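You operate a simulated robot arm through the tools that you are given. There is no shell and no other tool. Be economical: measure what you need, move in short steps, check, and stop when the job is done.

Carry out the task below with a simulated two-armed robot. There is one attempt and no reset: what you move stays moved.

## Task
Put the red pointer cap from the household bench top on the wooden board. Take the blue mug from the worktop by the mat and put it on top of the stack of plans. Shut the mat drawer. Put the storage tin labelled "glue" from the side table top on the hobby table's lower shelf and the storage tin that says "felt" on the bus shelf board. Open the shelf drawer, take the rolled strap on the side table top and put it away inside and shut the drawer again. Open the napkin drawer, take the terminal block and put it inside, then shut the drawer. Put the napkin from the dining table on the mantel shelf. Close the clock door. Do these in any order. Set down upright: mug, storage tin.

It is judged by the outcome, as a careful person would: the job done as asked, and still so three seconds after it is handed in. It fails if anything else is knocked over, pushed out of place, dropped, spilled or broken. Lids that push on must go on centred and level and be pressed home; caps that screw on are set level and turned clockwise until they are tight. Flat cloth is picked up by pressing the open fingertips on it (5 to 10 N) and closing them slowly along it; thin cloth reads only 2 to 8 mm in the jaws.

## Robot
Two 7-joint arms with two-finger parallel grippers on one trunk, on a base that drives. Base frame: it is fixed to the floor where the robot stands at the start and does not move with it; the origin is under the middle of the robot, x ahead of it, y to its left, z up. Readings come in m, degrees, newtons and seconds.
The left shoulder is at the start at [0.05, 0.177, 1.129], the right one opposite. With the tool pointing down near the work surface each hand reaches from about 0.1 to 0.68 m from the robot's upright axis, wherever it stands, measured 20 degrees to its own side. Places, roughly: bus shelf board [-0.3, 4.1, 0.3]; clock door [5.2, 3.9, 1.2]; hobby table's lower shelf [0.8, 4.1, 0.3]; mantel shelf [5.2, 4.2, 1]; mat drawer [1.4, 2.2, 0.7]; mug [1.5, 1, 1]; napkin (15x8x5 cm) [3, 3, 0.8]; napkin drawer [1.3, 2.6, 0.7]; napkin drawer inside [1.2, 2.6, 0.6]; pointer cap [0.75, 0, 0.75]; rolled strap (5x5x3 cm) [0.5, 2.5, 0.8]; shelf drawer [3.8, -1.7, 0.7]; shelf drawer inside [3.8, -1.7, 0.7]; stack of plans (15x19x5 cm) [3.3, 0.9, 0.9]; storage tin [0.75, 2.5, 0.75]; terminal block (5x3x2 cm) [2.9, 3.4, 0.8]; wooden board (30x17 cm) [2.96, 3.72, 0.76]. Payload 3.43 kg a hand.
Tool frame (each hand has its own): the origin (TCP) lies between the finger pads and is the grasp point; the fingertips stand 0.034 m ahead of it; z points along the fingers, y is the line along which they close. The gripper opens to 0.128 m. The fingers are 0.024 m wide and 0.012 m thick; the gripper's body (0.048 by 0.13 m) begins 0.096 m behind the TCP.
Orientation is told as [roll, pitch, yaw] about the base's x, y, z axes, in that order, counted from this pose: with the fingers straight down and closing along the base's y, the tool's x points along the base's -x, its y along +y and its z along -z.

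## Interface
- The arms move only by the tool send_rows. It takes "left_series", "right_series" or both (then of equal length, played together; a hand with none holds still); each is a list of rows, each a list of 3 entries, a list of its own where there are three numbers: the shift along the tool's x, y, z in m, then the turn, a rotation vector about the tool's x, y, z in degrees, then the finger opening in m, from 0 to 0.128. In form: [[[x, y, z], [ax, ay, az], gripper], ...]. A call has 1 to 8 rows; each row shifts and turns the commanded pose from where the row before left it, along the tool's axes as they then stand. A row lasts 0.2 s, in which the tool goes at most 0.05 m and 8.6 degrees; a call with a longer step from one row to the next is refused whole, and so is a gripper value outside its range. A pose out of reach is approached as far as the arm can. The call stops where the force on the tool passes 40 N (or 10 N more than at its start, if that is more) or the arm is blocked; 0.2 s more then pass. Each finger travels about 0.108 m/s and halts on what it meets, pressing with about 29 N; the grip force reading is that of the motor and also rises with nothing between the fingers. The clock runs only during rows and for 0.2 s after the last one: add rows that do not move to give the fingers time. The reply holds the time, the measured pose of the TCP, the force on the tool along the base axes, the opening and the grip force, in the units named above and with some noise, with the torque about the TCP (base axes, N m) and any sound that the robot's microphone picked up.
- Cameras (640 x 400 px; columns grow to the right, rows downward): "scene" is now at [0.1554, 0.0075, 1.2848]; the picture's right is [0.09, -1.00, 0.00], its down [-0.61, -0.05, -0.79] and it looks along [0.78, 0.07, -0.62] (base axes); focal length 257 px, centre (320, 200). "left" rides on the left gripper at [0.076, 0.011, -0.16] in its tool frame; the picture's right is [-0.15, 0.99, 0.00], its down [-0.88, -0.13, -0.46] and it looks along [-0.45, -0.07, 0.89] (tool axes); focal length 234 px, centre (320, 200). "right" rides on the right gripper at [0.076, -0.011, -0.16] in its tool frame; the picture's right is [0.15, 0.99, 0.00], its down [-0.88, 0.13, -0.46] and it looks along [-0.45, 0.07, 0.89] (tool axes); focal length 234 px, centre (320, 200). There is no depth. A picture from a camera that has moved, and an enlarged one, comes with that camera's place and axes in the base frame and with its lens.
- capture(camera): a new picture of that camera. It takes no simulated time.
- move_column(by): slides the trunk up (or, below 0, down) by that many m; the arms and the scene camera ride with it, the base frame stays. It gives what a move gives, with no picture.
- base_move(legs): drives the robot by 1 to 6 legs, each [ahead, turn to the left] in m and degrees, along the robot's own axes; the way and the turn of a leg run together, so that a leg with both is an arc; at most 1.5 m and 180 degrees a leg. The arms and the cameras ride along, it lands a little off, and it stops where it bumps. It gives what a move gives.
- aim_head(pan, tilt): turns the head with the scene camera to pan (to the left, within 80 degrees either way) and tilt (down, from -29 to 69), counted from straight ahead of the robot. It gives what a move gives.
- zoom(camera, box): a new picture of the part [left, top, right, bottom] of that camera's present view, enlarged. It takes no simulated time.
- close_job(): hands the job in; it is judged then, once.

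Go step by step. Nothing tells you exact positions but the pictures and the camera data: compare them with the known pose of the tool, close in by small moves and look again before you grip or let go. The budget is 525 turns and 310 pictures, counting those below and the enlarged ones. Unless the task says otherwise, let go and move clear before handing in.

The tools are called after "Emit:" as a command line: name --argument value ..., lists and objects as JSON in quotes. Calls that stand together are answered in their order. send_rows: Moves the arms, as the interface text tells. Its arguments: {"type":"object","properties":{"left_series":{"type":"array"},"right_series":{"type":"array"}},"required":[]} The other tools are called the same way: move_column (by) slides the trunk up or down; base_move (legs) drives the base; aim_head (pan, tilt) turns the head that bears the scene camera; capture (camera) takes a picture; zoom (camera, box) takes an enlarged picture of a part of a camera's view; close_job () hands the job in.

At the start:

```text
t: 0.0
left_ee_pos: [0.3102, 0.207, 1.0822]
left_tool_rot: [0.0, -0.1, -0.2]
left_contact_force: [-0.3, 0.6, -0.1]
left_moment: [-0.02, 0.01, -0.03]
left_grip_width: 0.1281
left_grasp_force: 0.1
right_ee_pos: [0.4757, -0.1796, 1.0188]
right_tool_rot: [-0.1, -0.1, -0.2]
right_contact_force: [-0.5, -0.9, -0.3]
right_moment: [0.0, -0.01, -0.02]
right_grip_width: 0.1279
right_grasp_force: 0.1
trunk travel left (down, up): [-0.3, 0.101]
robot x, y, heading: [-0.0004, 0.0011, 0.1]
head pan, tilt: [5.1, 38.0]
```

scene: 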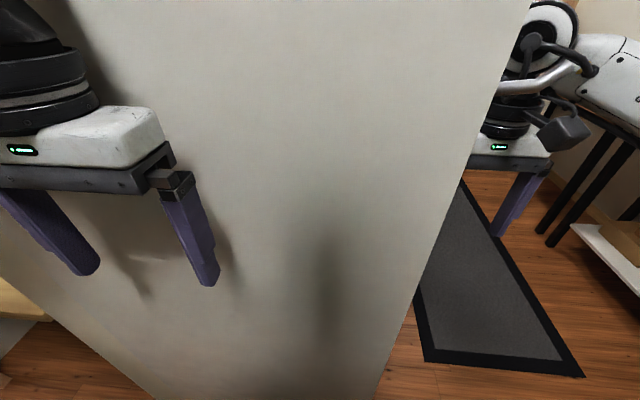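
right: 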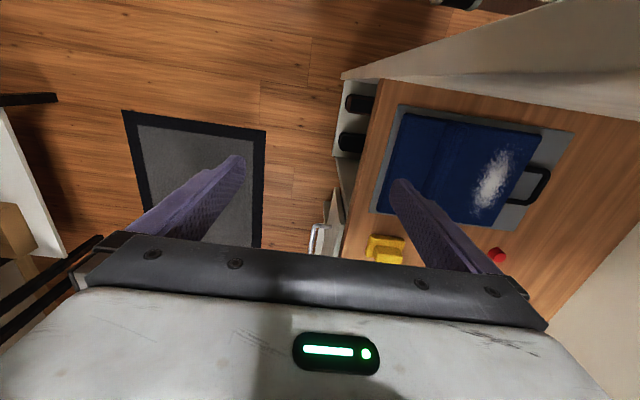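
left: 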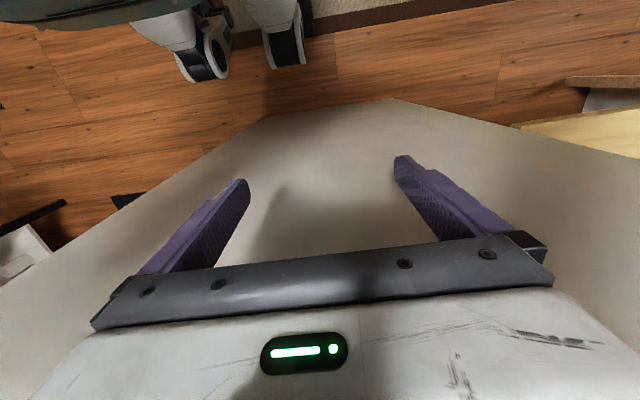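

A big beige panel stands right ahead of the robot, and a worktop with a red cap is visible in the right camera. I'll look around with the head first.

Emit:
aim_head --pan 0 --tilt 10

Emit:
capture --camera "scene"

Emit:
aim_head --pan 70 --tilt 20

Emit:
capture --camera "scene"

Emit:
aim_head --pan -60 --tilt 30

Emit:
capture --camera "scene"

```text
t: 0.9
left_ee_pos: [0.3097, 0.2068, 1.0809]
left_tool_rot: [0.0, -0.1, -0.3]
left_contact_force: [-0.4, 0.3, 0.3]
left_moment: [0.0, 0.03, -0.04]
left_grip_width: 0.1279
left_grasp_force: 0.0
right_ee_pos: [0.4758, -0.178, 1.0208]
right_tool_rot: [-0.1, 0.0, -0.2]
right_contact_force: [0.8, 1.0, 0.0]
right_moment: [-0.01, 0.03, -0.01]
right_grip_width: 0.1282
right_grasp_force: 0.0
trunk travel left (down, up): [-0.3, 0.101]
robot x, y, heading: [0.0003, 0.0002, -0.1]
head pan, tilt: [0.0, 10.0]
```

```text
306 pictures are left
camera scene: at [0.1624, -0.0001, 1.3295], right [0.0, -1.0, 0.0], down [-0.17, 0.0, -0.98], along [0.98, 0.0, -0.17], focal length 257 px, centre (320, 200)
```

scene: 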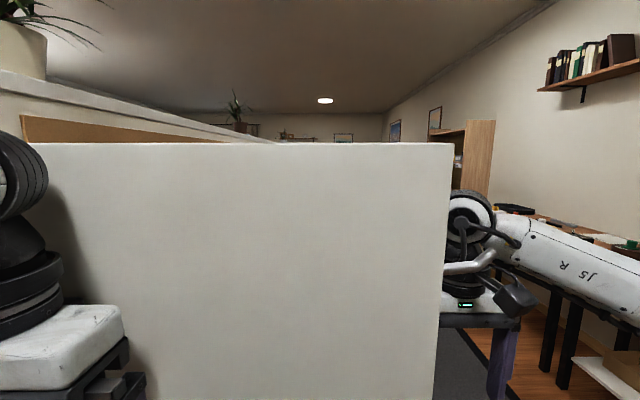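

```text
t: 2.3
left_ee_pos: [0.309, 0.2068, 1.0828]
left_tool_rot: [0.0, 0.2, -0.2]
left_contact_force: [0.1, 0.4, -0.2]
left_moment: [-0.01, -0.03, 0.03]
left_grip_width: 0.1279
left_grasp_force: 0.1
right_ee_pos: [0.4754, -0.1788, 1.0198]
right_tool_rot: [0.0, 0.0, -0.3]
right_contact_force: [0.3, -0.3, -0.4]
right_moment: [0.02, 0.0, -0.01]
right_grip_width: 0.1279
right_grasp_force: 0.0
trunk travel left (down, up): [-0.3, 0.101]
robot x, y, heading: [0.0016, -0.0002, -0.1]
head pan, tilt: [70.0, 20.0]
```

```text
305 pictures are left
camera scene: at [0.1013, 0.0874, 1.3133], right [0.94, -0.34, 0.0], down [-0.12, -0.32, -0.94], along [0.32, 0.88, -0.34], focal length 257 px, centre (320, 200)
```

scene: 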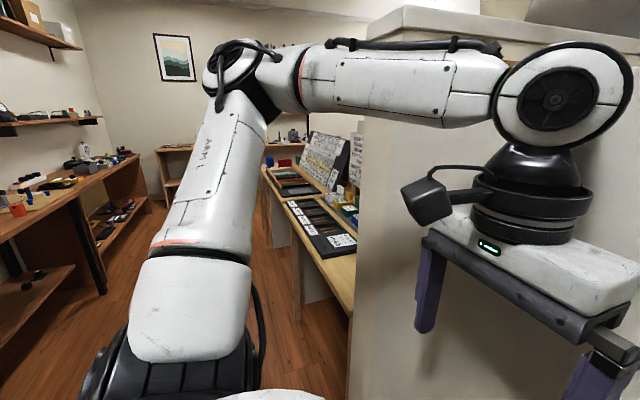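

```text
t: 4.5
left_ee_pos: [0.3094, 0.2063, 1.0843]
left_tool_rot: [0.0, 0.0, -0.2]
left_contact_force: [-0.4, -0.4, 1.0]
left_moment: [-0.02, 0.03, 0.01]
left_grip_width: 0.1281
left_grasp_force: 0.0
right_ee_pos: [0.4759, -0.1785, 1.0192]
right_tool_rot: [-0.1, 0.0, -0.2]
right_contact_force: [0.2, 0.0, -0.6]
right_moment: [0.01, -0.01, -0.01]
right_grip_width: 0.1279
right_grasp_force: 0.1
trunk travel left (down, up): [-0.3, 0.101]
robot x, y, heading: [-0.0017, -0.0004, -0.0]
head pan, tilt: [-60.0, 30.0]
```

```text
304 pictures are left
camera scene: at [0.1147, -0.0784, 1.2972], right [-0.87, -0.5, 0.0], down [-0.25, 0.43, -0.87], along [0.43, -0.75, -0.5], focal length 257 px, centre (320, 200)
```

scene: 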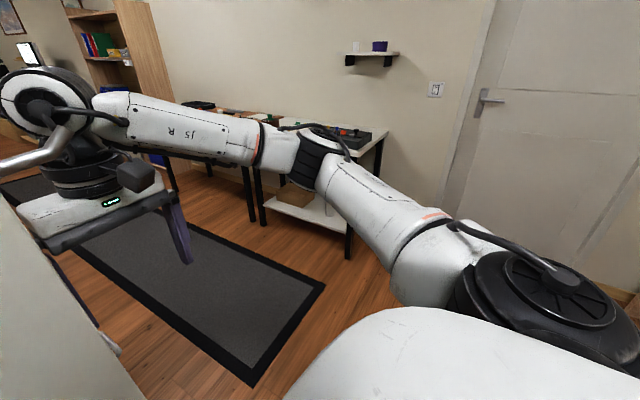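

The panel is about 0.4 m ahead with a bench behind it; its open side faces right. I'll raise the trunk to see over it.

Emit:
move_column --by 0.1

Emit:
aim_head --pan -10 --tilt 20

Emit:
capture --camera "scene"

Emit:
capture --camera "right"

Emit:
aim_head --pan 40 --tilt 15

Emit:
capture --camera "scene"

```text
t: 5.8
left_ee_pos: [0.3103, 0.2059, 1.1831]
left_tool_rot: [0.0, 0.1, -0.2]
left_contact_force: [0.8, -0.4, -0.2]
left_moment: [0.01, 0.0, 0.03]
left_grip_width: 0.1281
left_grasp_force: 0.1
right_ee_pos: [0.4754, -0.1798, 1.1183]
right_tool_rot: [-0.1, 0.0, -0.2]
right_contact_force: [0.2, -0.1, -0.3]
right_moment: [0.0, -0.03, 0.0]
right_grip_width: 0.1279
right_grasp_force: 0.2
trunk travel left (down, up): [-0.4, 0.001]
robot x, y, heading: [0.0027, 0.0022, 0.0]
head pan, tilt: [-60.0, 30.0]
```

```text
t: 7.0
left_ee_pos: [0.3093, 0.2077, 1.1825]
left_tool_rot: [-0.1, 0.0, -0.2]
left_contact_force: [-0.2, -0.6, -0.7]
left_moment: [0.02, 0.03, 0.01]
left_grip_width: 0.1279
left_grasp_force: 0.0
right_ee_pos: [0.4752, -0.1781, 1.1187]
right_tool_rot: [0.0, -0.1, -0.2]
right_contact_force: [-0.5, 0.5, -0.3]
right_moment: [-0.01, 0.0, 0.01]
right_grip_width: 0.1279
right_grasp_force: 0.0
trunk travel left (down, up): [-0.4, 0.001]
robot x, y, heading: [0.0001, -0.0001, 0.1]
head pan, tilt: [-10.0, 20.0]
```

```text
303 pictures are left
camera scene: at [0.1611, -0.0163, 1.4132], right [-0.17, -0.98, 0.0], down [-0.34, 0.06, -0.94], along [0.93, -0.16, -0.34], focal length 257 px, centre (320, 200)
```

scene: 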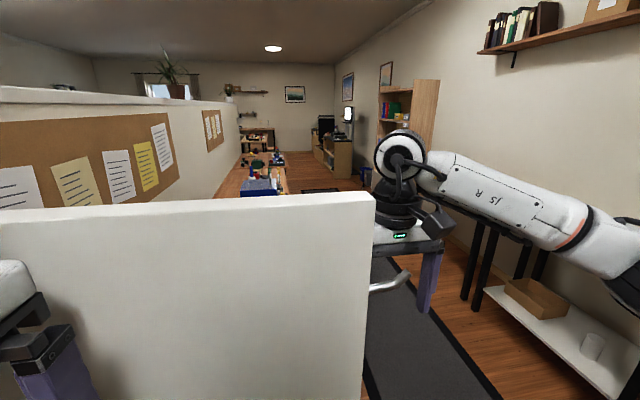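

```text
302 pictures are left
camera right: at [0.3996, -0.1901, 1.2784], right [-0.14, 0.99, 0.0], down [0.88, 0.13, 0.46], along [0.45, 0.06, -0.89], focal length 234 px, centre (320, 200)
```

right: 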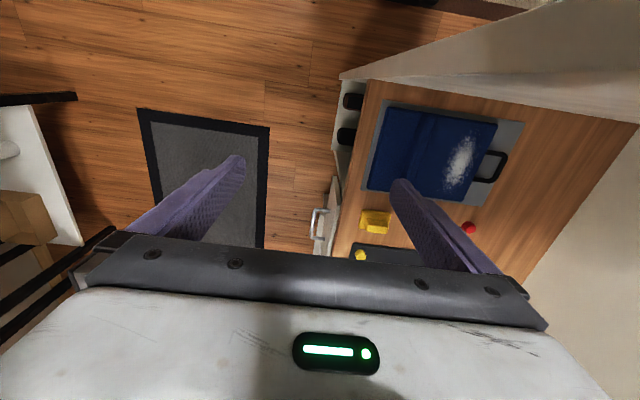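

```text
t: 8.1
left_ee_pos: [0.3087, 0.2069, 1.1824]
left_tool_rot: [-0.1, 0.0, -0.3]
left_contact_force: [-0.7, -0.5, 0.9]
left_moment: [0.0, -0.01, -0.01]
left_grip_width: 0.1281
left_grasp_force: 0.0
right_ee_pos: [0.4756, -0.179, 1.1193]
right_tool_rot: [0.0, -0.1, -0.1]
right_contact_force: [0.2, 0.0, -0.2]
right_moment: [0.04, -0.03, -0.02]
right_grip_width: 0.1279
right_grasp_force: 0.1
trunk travel left (down, up): [-0.4, 0.001]
robot x, y, heading: [0.0035, -0.0024, 0.1]
head pan, tilt: [40.0, 15.0]
```

```text
301 pictures are left
camera scene: at [0.141, 0.0599, 1.4214], right [0.64, -0.77, 0.0], down [-0.2, -0.17, -0.97], along [0.74, 0.62, -0.26], focal length 257 px, centre (320, 200)
```

scene: 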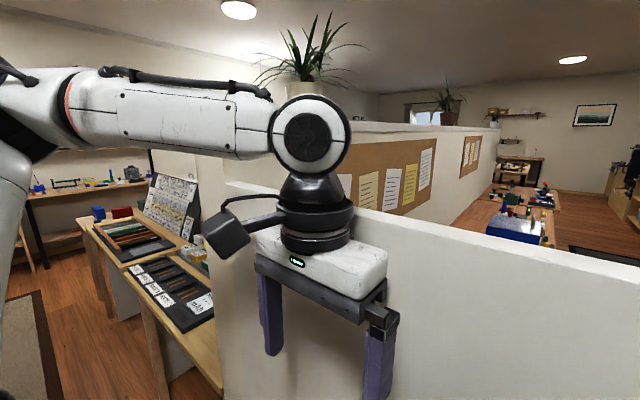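

Behind the panel the bench runs along a low partition and its open side faces -y. I'll tuck the right hand back and then drive around to the right.

Emit:
send_rows --right_series '[[[0.04, -0.03, 0], [0, 0, 0], 0.128], [[0.04, -0.03, 0], [0, 0, 0], 0.128], [[0.04, -0.03, 0], [0, 0, 0], 0.128], [[0.04, -0.03, 0], [0, 0, 0], 0.128], [[0.04, 0, 0], [0, 0, 0], 0.128]]'

Emit:
aim_head --pan -40 --tilt 45

Emit:
capture --camera "scene"

Emit:
aim_head --pan -80 --tilt 45

Emit:
capture --camera "scene"

```text
t: 9.3
left_ee_pos: [0.3098, 0.2073, 1.182]
left_tool_rot: [0.1, 0.0, -0.2]
left_contact_force: [-0.7, 0.0, 0.3]
left_moment: [0.02, 0.01, 0.04]
left_grip_width: 0.1279
left_grasp_force: 0.1
right_ee_pos: [0.2728, -0.2971, 1.1209]
right_tool_rot: [0.0, -0.1, -0.2]
right_contact_force: [-0.7, -0.1, 0.3]
right_moment: [0.04, 0.01, -0.01]
right_grip_width: 0.128
right_grasp_force: 0.2
trunk travel left (down, up): [-0.4, 0.001]
robot x, y, heading: [0.0002, -0.0018, 0.0]
head pan, tilt: [40.0, 15.0]
```

```text
t: 10.9
left_ee_pos: [0.3097, 0.2068, 1.1826]
left_tool_rot: [0.0, 0.0, -0.2]
left_contact_force: [0.2, -0.9, 0.5]
left_moment: [0.03, -0.03, 0.0]
left_grip_width: 0.1281
left_grasp_force: 0.1
right_ee_pos: [0.2752, -0.2969, 1.1212]
right_tool_rot: [-0.1, 0.0, -0.1]
right_contact_force: [0.5, 0.2, -0.2]
right_moment: [0.0, -0.02, -0.03]
right_grip_width: 0.128
right_grasp_force: 0.0
trunk travel left (down, up): [-0.4, 0.001]
robot x, y, heading: [0.0015, -0.002, -0.0]
head pan, tilt: [-40.0, 45.0]
```

```text
300 pictures are left
camera scene: at [0.1317, -0.0523, 1.3746], right [-0.64, -0.77, 0.0], down [-0.54, 0.45, -0.71], along [0.54, -0.45, -0.71], focal length 257 px, centre (320, 200)
```

scene: 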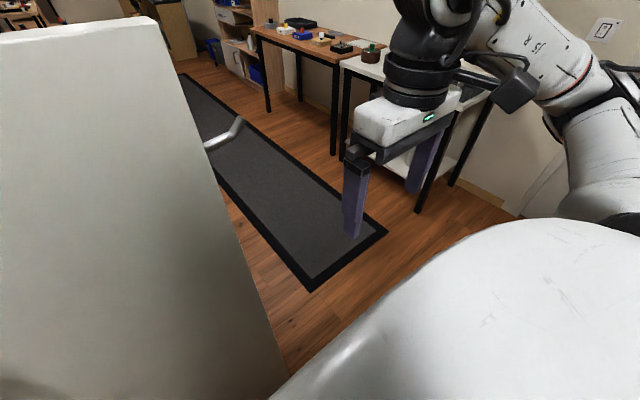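

```text
t: 11.9
left_ee_pos: [0.311, 0.2061, 1.1827]
left_tool_rot: [0.1, 0.0, -0.2]
left_contact_force: [0.0, 0.0, -0.4]
left_moment: [0.01, -0.03, -0.02]
left_grip_width: 0.1279
left_grasp_force: 0.0
right_ee_pos: [0.2736, -0.2971, 1.1208]
right_tool_rot: [0.1, 0.0, -0.2]
right_contact_force: [-0.4, 0.0, 0.5]
right_moment: [0.02, 0.0, 0.0]
right_grip_width: 0.1278
right_grasp_force: 0.0
trunk travel left (down, up): [-0.4, 0.001]
robot x, y, heading: [-0.0019, 0.0014, -0.0]
head pan, tilt: [-80.0, 45.0]
```

```text
299 pictures are left
camera scene: at [0.0836, -0.0802, 1.3746], right [-0.98, -0.17, 0.0], down [-0.12, 0.7, -0.71], along [0.12, -0.7, -0.71], focal length 257 px, centre (320, 200)
```

scene: 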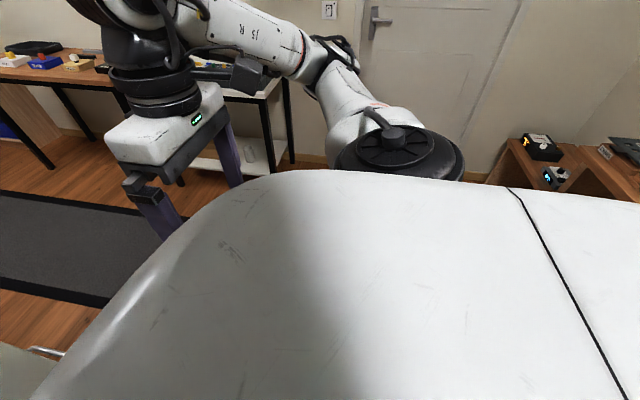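

The corridor between bench and tables is about 1 m wide. I'll tuck the left hand, then turn right and drive out.

Emit:
send_rows --left_series '[[[0.04, 0.01, 0], [0, 0, 0], 0.128], [[0.04, 0.01, 0], [0, 0, 0], 0.128], [[0.04, 0.02, 0], [0, 0, 0], 0.128], [[0.02, 0.02, 0], [0, 0, 0], 0.128]]'

Emit:
base_move --legs '[[0, -45]]'

Emit:
aim_head --pan 0 --tilt 45

Emit:
capture --camera "scene"

```text
t: 12.9
left_ee_pos: [0.1681, 0.2709, 1.1826]
left_tool_rot: [0.1, 0.1, -0.2]
left_contact_force: [-0.1, -1.1, -0.2]
left_moment: [0.02, 0.01, 0.02]
left_grip_width: 0.1278
left_grasp_force: 0.1
right_ee_pos: [0.2746, -0.2962, 1.12]
right_tool_rot: [0.0, 0.0, -0.2]
right_contact_force: [-0.1, 0.8, -0.6]
right_moment: [0.0, 0.01, 0.01]
right_grip_width: 0.1282
right_grasp_force: 0.1
trunk travel left (down, up): [-0.4, 0.001]
robot x, y, heading: [0.0037, -0.0023, -0.1]
head pan, tilt: [-80.0, 45.0]
```

```text
t: 15.1
left_ee_pos: [0.2949, 0.1069, 1.1865]
left_tool_rot: [1.2, -0.7, -38.6]
left_contact_force: [0.6, 0.2, 0.0]
left_moment: [0.03, 0.0, 0.0]
left_grip_width: 0.1278
left_grasp_force: 0.1
right_ee_pos: [0.0201, -0.4024, 1.1215]
right_tool_rot: [0.4, -0.4, -39.0]
right_contact_force: [-0.1, 0.2, -0.3]
right_moment: [-0.02, -0.03, 0.04]
right_grip_width: 0.1279
right_grasp_force: 0.1
trunk travel left (down, up): [-0.4, 0.001]
robot x, y, heading: [-0.0045, -0.002, -38.6]
head pan, tilt: [-80.0, 45.0]
stopped in leg 1: the robot was blocked; the commanded pose is now the measured one
```

```text
t: 16.6
left_ee_pos: [0.2927, 0.1082, 1.1887]
left_tool_rot: [1.2, -0.7, -38.4]
left_contact_force: [0.1, -0.1, -0.1]
left_moment: [0.03, 0.0, -0.01]
left_grip_width: 0.128
left_grasp_force: 0.1
right_ee_pos: [0.0196, -0.4028, 1.1213]
right_tool_rot: [0.3, -0.6, -39.0]
right_contact_force: [0.0, 0.2, 0.1]
right_moment: [0.01, 0.01, 0.0]
right_grip_width: 0.128
right_grasp_force: 0.0
trunk travel left (down, up): [-0.4, 0.001]
robot x, y, heading: [-0.0025, -0.002, -38.6]
head pan, tilt: [0.0, 45.0]
```

```text
298 pictures are left
camera scene: at [0.1061, -0.0928, 1.3758], right [-0.62, -0.78, -0.01], down [-0.55, 0.44, -0.71], along [0.56, -0.44, -0.7], focal length 257 px, centre (320, 200)
```

scene: 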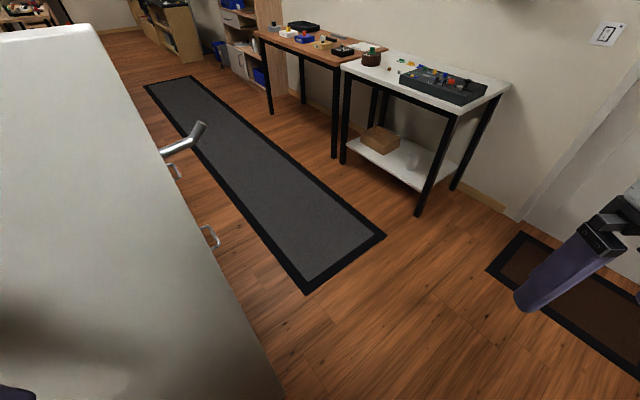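

The turn was blocked near 39°, probably by the left arm on the panel. Let me look.

Emit:
aim_head --pan 70 --tilt 35

Emit:
capture --camera "scene"

Emit:
capture --camera "left"

Emit:
capture --camera "right"

```text
t: 18.0
left_ee_pos: [0.2938, 0.108, 1.1874]
left_tool_rot: [1.2, -0.8, -38.5]
left_contact_force: [0.0, -0.1, 0.5]
left_moment: [0.01, -0.01, 0.0]
left_grip_width: 0.1282
left_grasp_force: 0.1
right_ee_pos: [0.0183, -0.4022, 1.1207]
right_tool_rot: [0.3, -0.4, -38.9]
right_contact_force: [0.0, -0.5, -0.4]
right_moment: [0.01, 0.01, 0.02]
right_grip_width: 0.1278
right_grasp_force: 0.0
trunk travel left (down, up): [-0.4, 0.001]
robot x, y, heading: [-0.0008, 0.0003, -38.6]
head pan, tilt: [70.0, 35.0]
```

```text
297 pictures are left
camera scene: at [0.1174, 0.0037, 1.3906], right [0.52, -0.85, 0.01], down [-0.48, -0.3, -0.82], along [0.7, 0.43, -0.57], focal length 257 px, centre (320, 200)
```

scene: 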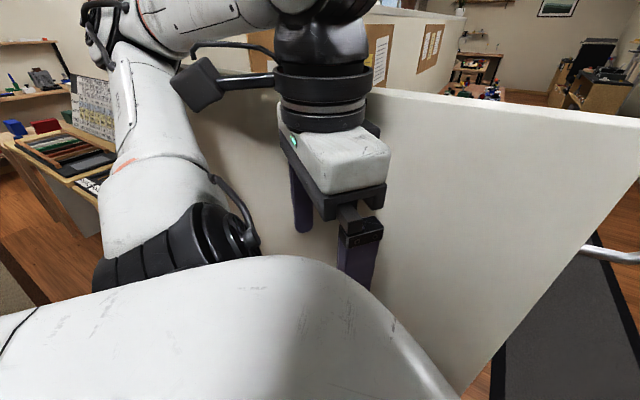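

```text
296 pictures are left
camera left: at [0.2366, 0.1616, 1.3467], right [0.73, 0.68, 0.02], down [0.6, -0.65, 0.46], along [0.33, -0.32, -0.89], focal length 234 px, centre (320, 200)
```

left: 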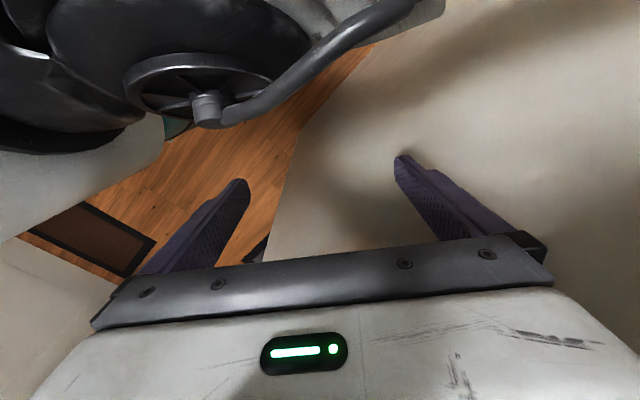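

```text
295 pictures are left
camera right: at [-0.0488, -0.3627, 1.2791], right [0.51, 0.86, 0.0], down [0.76, -0.45, 0.46], along [0.4, -0.23, -0.89], focal length 234 px, centre (320, 200)
```

right: 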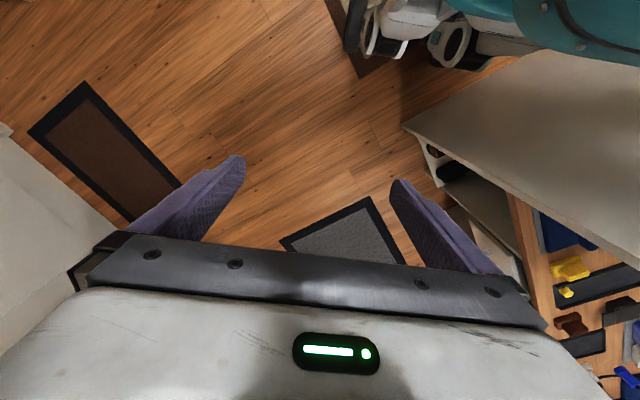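

The left gripper touches the panel. I'll turn back, then back off a bit from the panel before turning.

Emit:
base_move --legs '[[0, 38]]'

Emit:
aim_head --pan 80 --tilt 55

Emit:
capture --camera "scene"

Emit:
capture --camera "left"

```text
t: 20.2
left_ee_pos: [0.1708, 0.2711, 1.183]
left_tool_rot: [0.6, -0.1, -0.3]
left_contact_force: [1.6, -0.6, 0.7]
left_moment: [-0.06, -0.02, 0.0]
left_grip_width: 0.1279
left_grasp_force: 0.0
right_ee_pos: [0.2697, -0.2983, 1.1198]
right_tool_rot: [0.0, 0.0, -0.7]
right_contact_force: [-0.5, 0.7, 0.5]
right_moment: [0.0, 0.03, -0.04]
right_grip_width: 0.1279
right_grasp_force: 0.1
trunk travel left (down, up): [-0.4, 0.001]
robot x, y, heading: [-0.0053, -0.0002, -0.5]
head pan, tilt: [70.0, 35.0]
```

```text
t: 21.1
left_ee_pos: [0.1706, 0.2707, 1.1867]
left_tool_rot: [0.6, -0.2, -0.3]
left_contact_force: [0.1, 0.9, -0.6]
left_moment: [-0.02, -0.01, 0.01]
left_grip_width: 0.1279
left_grasp_force: 0.1
right_ee_pos: [0.2702, -0.2983, 1.1201]
right_tool_rot: [0.1, 0.0, -0.7]
right_contact_force: [-0.5, -0.1, 0.6]
right_moment: [-0.03, 0.01, -0.03]
right_grip_width: 0.1279
right_grasp_force: 0.1
trunk travel left (down, up): [-0.4, 0.001]
robot x, y, heading: [-0.0046, 0.0012, -0.4]
head pan, tilt: [80.0, 55.0]
```

```text
294 pictures are left
camera scene: at [0.0808, 0.0711, 1.3612], right [0.98, -0.18, 0.0], down [-0.15, -0.81, -0.57], along [0.1, 0.56, -0.82], focal length 257 px, centre (320, 200)
```

scene: 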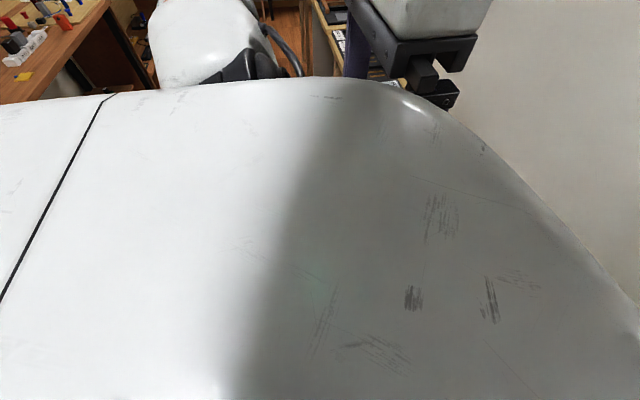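

```text
293 pictures are left
camera left: at [0.0939, 0.2806, 1.3443], right [0.15, 0.99, 0.01], down [0.88, -0.14, 0.46], along [0.45, -0.06, -0.89], focal length 234 px, centre (320, 200)
```

left: 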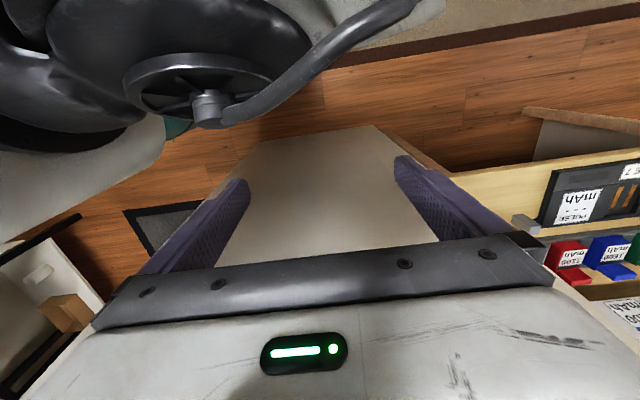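

I'll back up 20 cm, then turn right.

Emit:
base_move --legs '[[-0.2, 0], [0, -90]]'

Emit:
aim_head --pan 0 --tilt 40

Emit:
capture --camera "scene"

```text
t: 26.6
left_ee_pos: [0.0696, -0.1646, 1.1888]
left_tool_rot: [2.1, -0.5, -89.1]
left_contact_force: [-0.3, -0.4, 0.2]
left_moment: [0.0, 0.0, 0.03]
left_grip_width: 0.1281
left_grasp_force: 0.1
right_ee_pos: [-0.5009, -0.2737, 1.1171]
right_tool_rot: [0.5, -0.1, -89.8]
right_contact_force: [0.1, 1.3, 0.0]
right_moment: [-0.02, 0.02, 0.02]
right_grip_width: 0.1281
right_grasp_force: 0.2
trunk travel left (down, up): [-0.4, 0.001]
robot x, y, heading: [-0.196, -0.0034, -89.3]
head pan, tilt: [80.0, 55.0]
stopped in leg 2: the robot was blocked; the commanded pose is now the measured one
```

```text
t: 28.1
left_ee_pos: [0.0674, -0.1625, 1.1892]
left_tool_rot: [2.0, -0.4, -89.2]
left_contact_force: [-0.5, 0.5, -0.3]
left_moment: [0.01, -0.03, -0.05]
left_grip_width: 0.1282
left_grasp_force: 0.0
right_ee_pos: [-0.5, -0.2738, 1.1188]
right_tool_rot: [0.6, -0.2, -89.8]
right_contact_force: [0.4, -0.1, -0.4]
right_moment: [0.04, -0.03, -0.04]
right_grip_width: 0.1282
right_grasp_force: 0.0
trunk travel left (down, up): [-0.4, 0.001]
robot x, y, heading: [-0.1954, -0.001, -89.4]
head pan, tilt: [0.0, 40.0]
```

```text
292 pictures are left
camera scene: at [-0.2082, -0.1508, 1.3822], right [-1.0, -0.01, -0.01], down [0.0, 0.64, -0.77], along [0.02, -0.77, -0.64], focal length 257 px, centre (320, 200)
```

scene: 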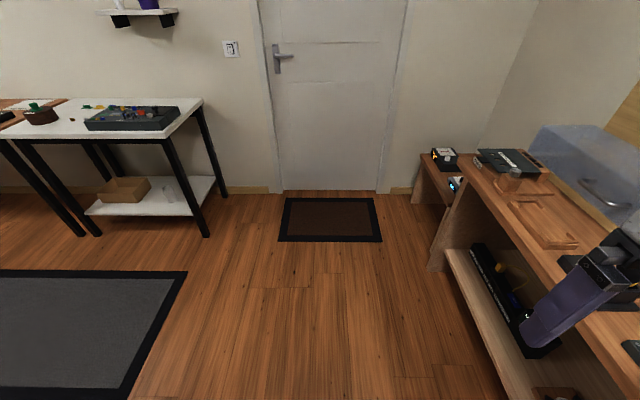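

Clear floor ahead toward the door, with tables at y below about -1.35. I'll drive out to y = -0.55 and turn along the corridor.

Emit:
base_move --legs '[[0.6, 0], [0, 90]]'

Emit:
capture --camera "scene"

```text
t: 35.3
left_ee_pos: [-0.0133, -0.3205, 1.1856]
left_tool_rot: [1.2, -0.3, -0.8]
left_contact_force: [-0.9, 0.2, 0.0]
left_moment: [-0.01, -0.01, -0.01]
left_grip_width: 0.1282
left_grasp_force: 0.0
right_ee_pos: [0.0787, -0.8912, 1.1204]
right_tool_rot: [0.0, 0.0, -1.4]
right_contact_force: [-0.5, -0.3, -1.3]
right_moment: [0.0, 0.0, -0.01]
right_grip_width: 0.1279
right_grasp_force: 0.1
trunk travel left (down, up): [-0.4, 0.001]
robot x, y, heading: [-0.1919, -0.5906, -0.7]
head pan, tilt: [0.0, 40.0]
```

```text
291 pictures are left
camera scene: at [-0.0355, -0.593, 1.3818], right [-0.01, -1.0, 0.0], down [-0.64, 0.01, -0.77], along [0.77, -0.01, -0.64], focal length 257 px, centre (320, 200)
```

scene: 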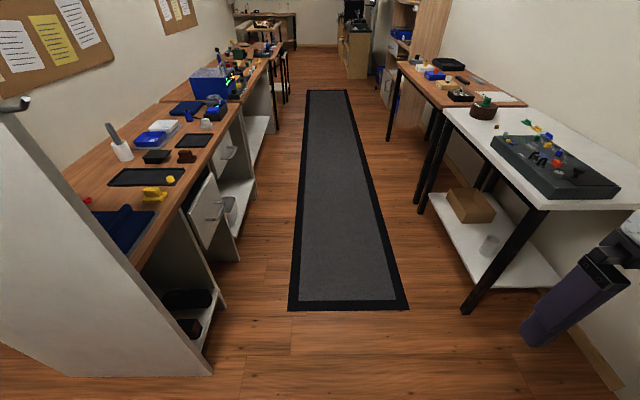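

The cap is at about (0.71, 0.28, 0.76) on the bench. I'll drive to x≈0.93 and face the bench.

Emit:
base_move --legs '[[1.12, 0], [0, 90]]'

Emit:
aim_head --pan 0 --tilt 50

Emit:
capture --camera "scene"

```text
t: 38.9
left_ee_pos: [0.6735, -0.3483, 1.1871]
left_tool_rot: [1.1, -0.8, -3.9]
left_contact_force: [2.0, -1.0, -0.4]
left_moment: [0.09, 0.12, 0.0]
left_grip_width: 0.128
left_grasp_force: 0.1
right_ee_pos: [0.7356, -0.9202, 1.1194]
right_tool_rot: [0.4, 0.1, -3.8]
right_contact_force: [1.7, -0.3, -0.6]
right_moment: [0.03, 0.12, 0.02]
right_grip_width: 0.1279
right_grasp_force: 0.1
trunk travel left (down, up): [-0.4, 0.001]
robot x, y, heading: [0.4818, -0.6093, 3.3]
head pan, tilt: [0.0, 40.0]
stopped in leg 1: the robot was blocked; the commanded pose is now the measured one
```

```text
t: 39.6
left_ee_pos: [0.6717, -0.3468, 1.1873]
left_tool_rot: [0.9, -0.9, -3.9]
left_contact_force: [-0.2, 0.1, -0.8]
left_moment: [0.0, -0.04, 0.02]
left_grip_width: 0.1281
left_grasp_force: 0.0
right_ee_pos: [0.7346, -0.9192, 1.1198]
right_tool_rot: [0.2, 0.0, -3.7]
right_contact_force: [0.6, -0.1, 0.2]
right_moment: [0.02, -0.02, -0.02]
right_grip_width: 0.1281
right_grasp_force: 0.2
trunk travel left (down, up): [-0.4, 0.001]
robot x, y, heading: [0.4826, -0.6074, 3.2]
head pan, tilt: [0.0, 50.0]
```

```text
290 pictures are left
camera scene: at [0.6282, -0.6015, 1.3679], right [0.06, -1.0, 0.0], down [-0.76, -0.05, -0.64], along [0.64, 0.04, -0.77], focal length 257 px, centre (320, 200)
```

scene: 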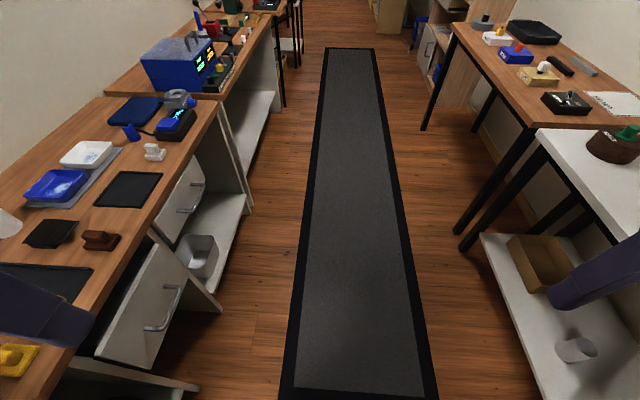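

Blocked; probably the left elbow on the panel's edge. I'll look left.

Emit:
aim_head --pan 80 --tilt 25

Emit:
capture --camera "scene"

Emit:
aim_head --pan -80 --tilt 25

Emit:
capture --camera "scene"

```text
t: 41.1
left_ee_pos: [0.6728, -0.3474, 1.1866]
left_tool_rot: [1.0, -0.9, -3.9]
left_contact_force: [0.3, -0.2, 0.6]
left_moment: [0.0, 0.03, 0.02]
left_grip_width: 0.1281
left_grasp_force: 0.2
right_ee_pos: [0.7352, -0.9185, 1.1194]
right_tool_rot: [0.2, 0.0, -3.6]
right_contact_force: [-0.2, -0.5, -0.9]
right_moment: [0.02, 0.01, 0.02]
right_grip_width: 0.128
right_grasp_force: 0.0
trunk travel left (down, up): [-0.4, 0.001]
robot x, y, heading: [0.4852, -0.6069, 3.6]
head pan, tilt: [80.0, 25.0]
```

```text
289 pictures are left
camera scene: at [0.5627, -0.5149, 1.4052], right [0.99, -0.12, 0.0], down [-0.05, -0.42, -0.91], along [0.1, 0.9, -0.42], focal length 257 px, centre (320, 200)
```

scene: 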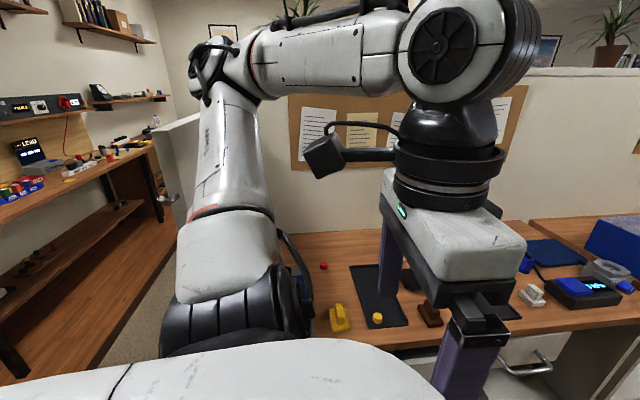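

```text
t: 43.6
left_ee_pos: [0.6724, -0.3482, 1.1872]
left_tool_rot: [0.9, -0.9, -4.0]
left_contact_force: [-0.5, 0.5, 0.6]
left_moment: [0.0, -0.03, 0.03]
left_grip_width: 0.1281
left_grasp_force: 0.0
right_ee_pos: [0.7356, -0.9188, 1.1193]
right_tool_rot: [0.3, 0.0, -3.6]
right_contact_force: [-1.1, 0.3, 0.2]
right_moment: [0.02, -0.03, 0.0]
right_grip_width: 0.128
right_grasp_force: 0.1
trunk travel left (down, up): [-0.4, 0.001]
robot x, y, heading: [0.4783, -0.6098, 3.5]
head pan, tilt: [-80.0, 25.0]
```

```text
288 pictures are left
camera scene: at [0.5736, -0.696, 1.4052], right [-0.97, -0.23, 0.0], down [-0.1, 0.41, -0.91], along [0.21, -0.88, -0.42], focal length 257 px, centre (320, 200)
```

scene: 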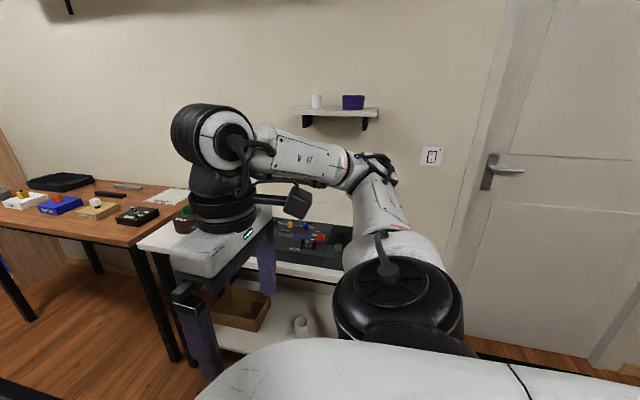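

The left upper arm catches on the panel edge. I'll back up a bit and shift 15 cm to the right before passing.

Emit:
base_move --legs '[[-0.15, 0], [0, -30], [0.4, 0], [0, 26], [0.36, 0]]'

Emit:
aim_head --pan 30 --tilt 50

Emit:
capture --camera "scene"

```text
t: 51.8
left_ee_pos: [1.27, -0.5546, 1.1862]
left_tool_rot: [1.0, -0.8, -8.0]
left_contact_force: [0.3, -0.7, 0.1]
left_moment: [-0.01, 0.01, -0.01]
left_grip_width: 0.128
left_grasp_force: 0.0
right_ee_pos: [1.2918, -1.1293, 1.1183]
right_tool_rot: [0.2, 0.1, -7.8]
right_contact_force: [-0.2, -0.1, 0.2]
right_moment: [-0.02, 0.03, 0.01]
right_grip_width: 0.1277
right_grasp_force: 0.1
trunk travel left (down, up): [-0.4, 0.001]
robot x, y, heading: [1.062, -0.8044, -0.6]
head pan, tilt: [-80.0, 25.0]
```

```text
t: 53.6
left_ee_pos: [1.2695, -0.5539, 1.187]
left_tool_rot: [0.8, -0.9, -8.1]
left_contact_force: [-0.8, 0.0, -0.2]
left_moment: [0.01, 0.01, 0.03]
left_grip_width: 0.1279
left_grasp_force: 0.2
right_ee_pos: [1.2903, -1.1302, 1.1201]
right_tool_rot: [0.3, 0.0, -7.8]
right_contact_force: [0.5, -0.6, 0.0]
right_moment: [0.02, -0.03, 0.01]
right_grip_width: 0.1281
right_grasp_force: 0.0
trunk travel left (down, up): [-0.4, 0.001]
robot x, y, heading: [1.0585, -0.8053, -0.9]
head pan, tilt: [30.0, 50.0]
```

```text
287 pictures are left
camera scene: at [1.1976, -0.7676, 1.3677], right [0.49, -0.87, 0.0], down [-0.67, -0.37, -0.64], along [0.56, 0.31, -0.77], focal length 257 px, centre (320, 200)
```

scene: 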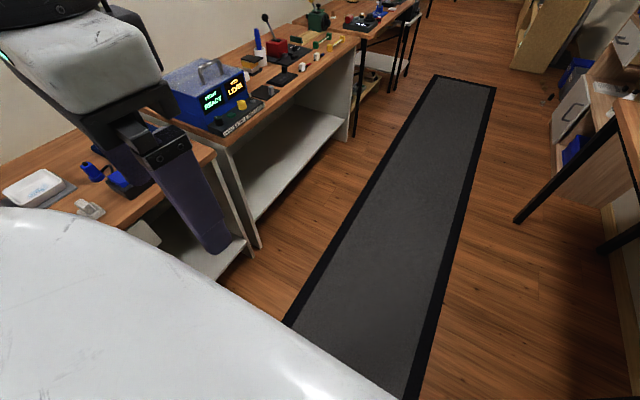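

Passed the panel. I'll back up slightly, turn to face the bench, and look.

Emit:
base_move --legs '[[-0.13, 0], [0, 91]]'

Emit:
aim_head --pan 5 --tilt 45

Emit:
capture --camera "scene"

```text
t: 58.8
left_ee_pos: [0.6795, -0.5977, 1.1864]
left_tool_rot: [0.9, -0.9, 82.9]
left_contact_force: [-0.1, 0.1, -0.5]
left_moment: [0.02, 0.02, 0.02]
left_grip_width: 0.128
left_grasp_force: 0.2
right_ee_pos: [1.2535, -0.568, 1.1188]
right_tool_rot: [0.2, 0.0, 83.3]
right_contact_force: [0.2, 0.1, 0.0]
right_moment: [0.04, 0.0, 0.0]
right_grip_width: 0.1281
right_grasp_force: 0.0
trunk travel left (down, up): [-0.4, 0.001]
robot x, y, heading: [0.9292, -0.8019, 90.1]
head pan, tilt: [30.0, 50.0]
```

```text
t: 59.7
left_ee_pos: [0.6798, -0.5976, 1.1865]
left_tool_rot: [0.9, -0.9, 82.9]
left_contact_force: [-0.3, -1.0, 0.3]
left_moment: [-0.02, 0.01, 0.01]
left_grip_width: 0.128
left_grasp_force: 0.0
right_ee_pos: [1.2538, -0.5675, 1.1203]
right_tool_rot: [0.2, -0.1, 83.3]
right_contact_force: [0.4, -0.2, -0.1]
right_moment: [-0.02, -0.01, 0.02]
right_grip_width: 0.1279
right_grasp_force: 0.0
trunk travel left (down, up): [-0.4, 0.001]
robot x, y, heading: [0.9297, -0.8038, 90.2]
head pan, tilt: [5.0, 45.0]
```

```text
286 pictures are left
camera scene: at [0.9235, -0.6515, 1.3746], right [1.0, 0.09, 0.0], down [0.06, -0.7, -0.71], along [-0.06, 0.7, -0.71], focal length 257 px, centre (320, 200)
```

scene: 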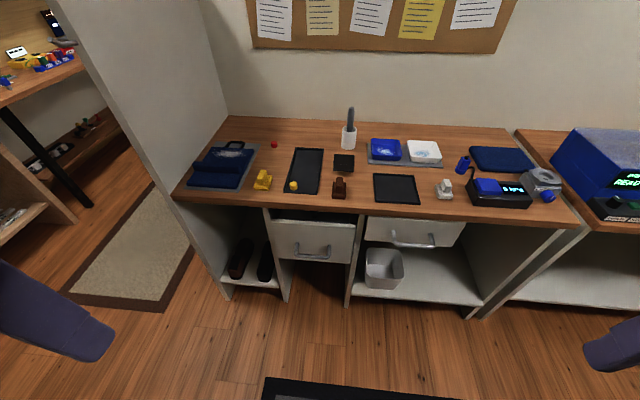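

Bench seen well: cap around (0.65, 0.28), bench front at y≈-0.07. I'll check the robot's own front extent looking down and zoom on the cap.

Emit:
zoom --camera "scene" --box '[220, 110, 380, 210]'

Emit:
aim_head --pan 0 --tilt 69

Emit:
capture --camera "scene"

```text
4.00 times, centred on (300, 160) of scene
camera zoom: at [0.9235, -0.6515, 1.3746], right [1.0, 0.09, 0.0], down [0.06, -0.7, -0.71], along [-0.06, 0.7, -0.71], focal length 1027 px, centre (400, 360)
```

zoom: 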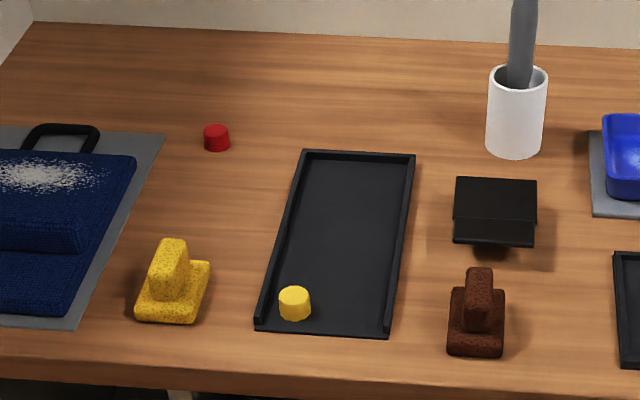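

```text
t: 60.6
left_ee_pos: [0.6789, -0.5983, 1.1869]
left_tool_rot: [0.9, -0.9, 82.9]
left_contact_force: [0.6, 0.0, -0.2]
left_moment: [0.0, -0.02, 0.01]
left_grip_width: 0.128
left_grasp_force: 0.0
right_ee_pos: [1.2534, -0.5674, 1.1193]
right_tool_rot: [0.2, 0.0, 83.3]
right_contact_force: [0.8, 0.9, -0.4]
right_moment: [0.01, 0.0, 0.01]
right_grip_width: 0.1282
right_grasp_force: 0.1
trunk travel left (down, up): [-0.4, 0.001]
robot x, y, heading: [0.9346, -0.8035, 90.1]
head pan, tilt: [0.0, 68.8]
```

```text
284 pictures are left
camera scene: at [0.9307, -0.6766, 1.3458], right [1.0, 0.0, 0.0], down [0.0, -0.93, -0.36], along [0.0, 0.36, -0.93], focal length 257 px, centre (320, 200)
```

scene: 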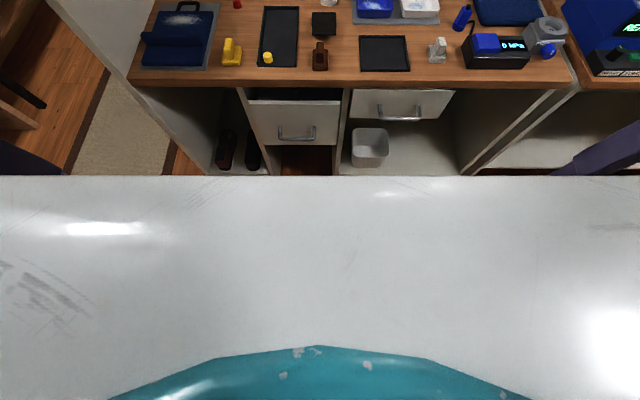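

The base itself seems short in front. I'll advance 25 cm and check with a hand camera.

Emit:
base_move --legs '[[0.25, 0]]'

Emit:
capture --camera "left"

Emit:
capture --camera "right"

```text
t: 62.4
left_ee_pos: [0.6793, -0.3481, 1.1867]
left_tool_rot: [0.9, -0.9, 82.8]
left_contact_force: [0.3, -0.2, -0.8]
left_moment: [-0.01, 0.0, 0.05]
left_grip_width: 0.1281
left_grasp_force: 0.0
right_ee_pos: [1.2531, -0.3179, 1.1189]
right_tool_rot: [0.2, 0.1, 83.1]
right_contact_force: [-0.5, 0.6, -0.4]
right_moment: [-0.02, 0.01, -0.01]
right_grip_width: 0.1277
right_grasp_force: 0.0
trunk travel left (down, up): [-0.4, 0.001]
robot x, y, heading: [0.9311, -0.5548, 90.0]
head pan, tilt: [0.0, 68.8]
```

```text
283 pictures are left
camera left: at [0.6599, -0.4245, 1.3452], right [-0.96, 0.27, 0.02], down [0.25, 0.85, 0.47], along [0.11, 0.45, -0.88], focal length 234 px, centre (320, 200)
```

left: 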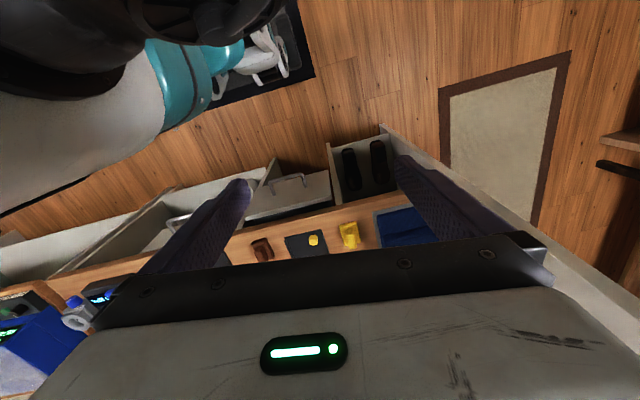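

```text
282 pictures are left
camera right: at [1.2561, -0.3946, 1.2783], right [-1.0, -0.03, 0.0], down [-0.02, 0.89, 0.46], along [-0.02, 0.46, -0.89], focal length 234 px, centre (320, 200)
```

right: 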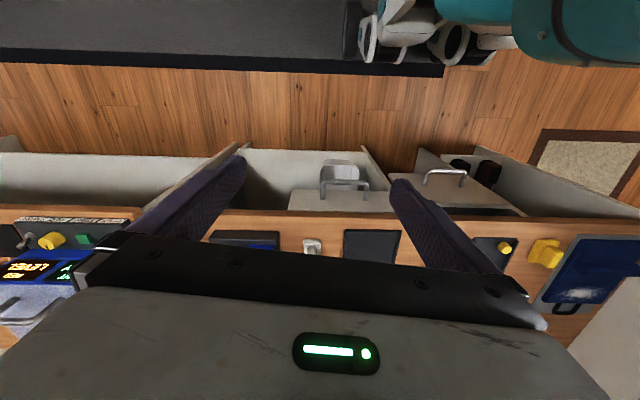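

The base front is only ~0.1 m ahead of the axis, so there's room. I'll advance another 0.22 m.

Emit:
base_move --legs '[[0.22, 0]]'

Emit:
aim_head --pan 20 --tilt 50

Emit:
capture --camera "scene"

Emit:
capture --camera "left"

```text
t: 64.0
left_ee_pos: [0.6659, -0.1494, 1.1868]
left_tool_rot: [1.0, -1.0, 83.4]
left_contact_force: [-1.2, -0.6, -0.1]
left_moment: [0.08, -0.12, 0.0]
left_grip_width: 0.1276
left_grasp_force: 0.2
right_ee_pos: [1.2396, -0.1124, 1.1187]
right_tool_rot: [0.3, 0.1, 83.9]
right_contact_force: [-1.0, -0.4, -0.2]
right_moment: [0.02, -0.14, 0.0]
right_grip_width: 0.128
right_grasp_force: 0.1
trunk travel left (down, up): [-0.4, 0.001]
robot x, y, heading: [0.8938, -0.3535, 91.5]
head pan, tilt: [0.0, 68.8]
stopped in leg 1: the robot was blocked; the commanded pose is now the measured one
```

```text
t: 64.9
left_ee_pos: [0.6612, -0.1516, 1.1869]
left_tool_rot: [0.8, -1.1, 83.6]
left_contact_force: [0.9, -1.1, -1.0]
left_moment: [-0.01, 0.0, -0.01]
left_grip_width: 0.1279
left_grasp_force: 0.1
right_ee_pos: [1.2344, -0.1107, 1.1196]
right_tool_rot: [0.3, 0.1, 84.3]
right_contact_force: [1.0, -0.8, 0.7]
right_moment: [-0.01, -0.03, 0.01]
right_grip_width: 0.1281
right_grasp_force: 0.1
trunk travel left (down, up): [-0.4, 0.001]
robot x, y, heading: [0.896, -0.3497, 91.3]
head pan, tilt: [20.0, 50.0]
```

```text
281 pictures are left
camera scene: at [0.8628, -0.2099, 1.3676], right [0.93, 0.37, 0.0], down [0.28, -0.71, -0.64], along [-0.24, 0.6, -0.77], focal length 257 px, centre (320, 200)
```

scene: 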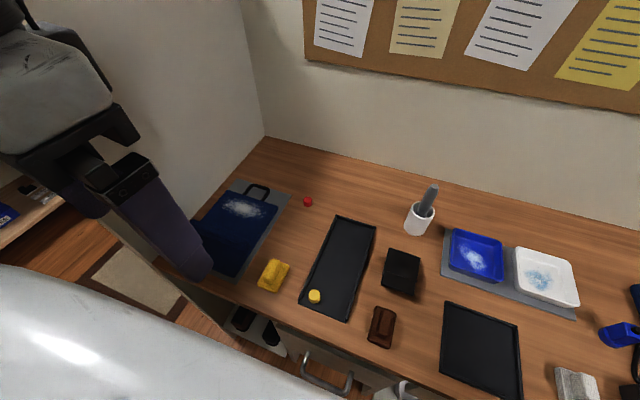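

```text
280 pictures are left
camera left: at [0.6426, -0.2279, 1.3452], right [-0.97, 0.25, 0.02], down [0.23, 0.85, 0.47], along [0.11, 0.46, -0.88], focal length 234 px, centre (320, 200)
```

left: 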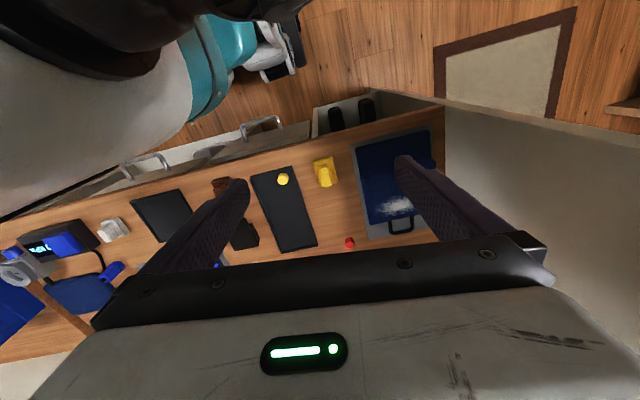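

The base stopped, likely left upper arm near the panel, but the cap at ≈(0.652, 0.243) is now within 0.64 m. I'll reach out with the left hand.

Emit:
send_rows --left_series '[[[-0.0356, 0.0047, 0.02], [0, 0, 0], 0.128], [[-0.0356, 0.0047, 0.03], [0, 0, 0], 0.1], [[-0.0356, 0.0047, 0.03], [0, 0, 0], 0.08], [[-0.0356, 0.0047, 0.03], [0, 0, 0], 0.06], [[-0.0356, 0.0047, 0.03], [0, 0, 0], 0.06], [[-0.0356, 0.0047, 0.03], [0, 0, 0], 0.06], [[-0.0356, 0.0047, 0.03], [0, 0, 0], 0.06], [[-0.0356, 0.0047, 0.03], [0, 0, 0], 0.06]]'

Emit:
send_rows --left_series '[[[-0.0356, 0.0047, 0.02], [0, 0, 0], 0.06], [[-0.0356, 0.0047, 0.03], [0, 0, 0], 0.06], [[-0.0356, 0.0047, 0.03], [0, 0, 0], 0.06], [[0, 0, 0.0], [0, 0, 0], 0.06]]'

Emit:
capture --camera "left"

```text
t: 66.7
left_ee_pos: [0.651, 0.1417, 0.9595]
left_tool_rot: [0.7, -1.0, 83.5]
left_contact_force: [1.0, -0.5, -0.3]
left_moment: [0.0, 0.01, 0.02]
left_grip_width: 0.06
left_grasp_force: 0.2
right_ee_pos: [1.2327, -0.1102, 1.119]
right_tool_rot: [0.4, 0.2, 84.2]
right_contact_force: [-0.8, -0.4, 0.2]
right_moment: [-0.05, -0.01, -0.01]
right_grip_width: 0.1278
right_grasp_force: 0.1
trunk travel left (down, up): [-0.4, 0.001]
robot x, y, heading: [0.8947, -0.3488, 91.6]
head pan, tilt: [20.0, 50.0]
```

```text
t: 67.7
left_ee_pos: [0.6072, 0.1721, 0.9376]
left_tool_rot: [0.8, -1.1, 83.7]
left_contact_force: [0.2, 0.3, -0.1]
left_moment: [0.01, 0.02, 0.0]
left_grip_width: 0.0599
left_grasp_force: 0.1
left hand out of reach, approached as far as the arm can: row 1, 2, 3
right_ee_pos: [1.2345, -0.1101, 1.1195]
right_tool_rot: [0.4, 0.1, 84.2]
right_contact_force: [0.9, 0.1, -0.3]
right_moment: [-0.01, -0.02, -0.02]
right_grip_width: 0.1278
right_grasp_force: 0.0
trunk travel left (down, up): [-0.4, 0.001]
robot x, y, heading: [0.8922, -0.3514, 91.8]
head pan, tilt: [20.0, 50.0]
```

```text
279 pictures are left
camera left: at [0.5885, 0.0948, 1.0956], right [-0.97, 0.26, 0.02], down [0.23, 0.85, 0.47], along [0.11, 0.46, -0.88], focal length 234 px, centre (320, 200)
```

left: 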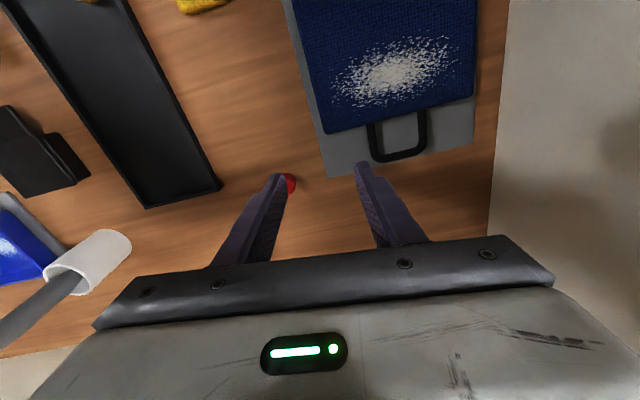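

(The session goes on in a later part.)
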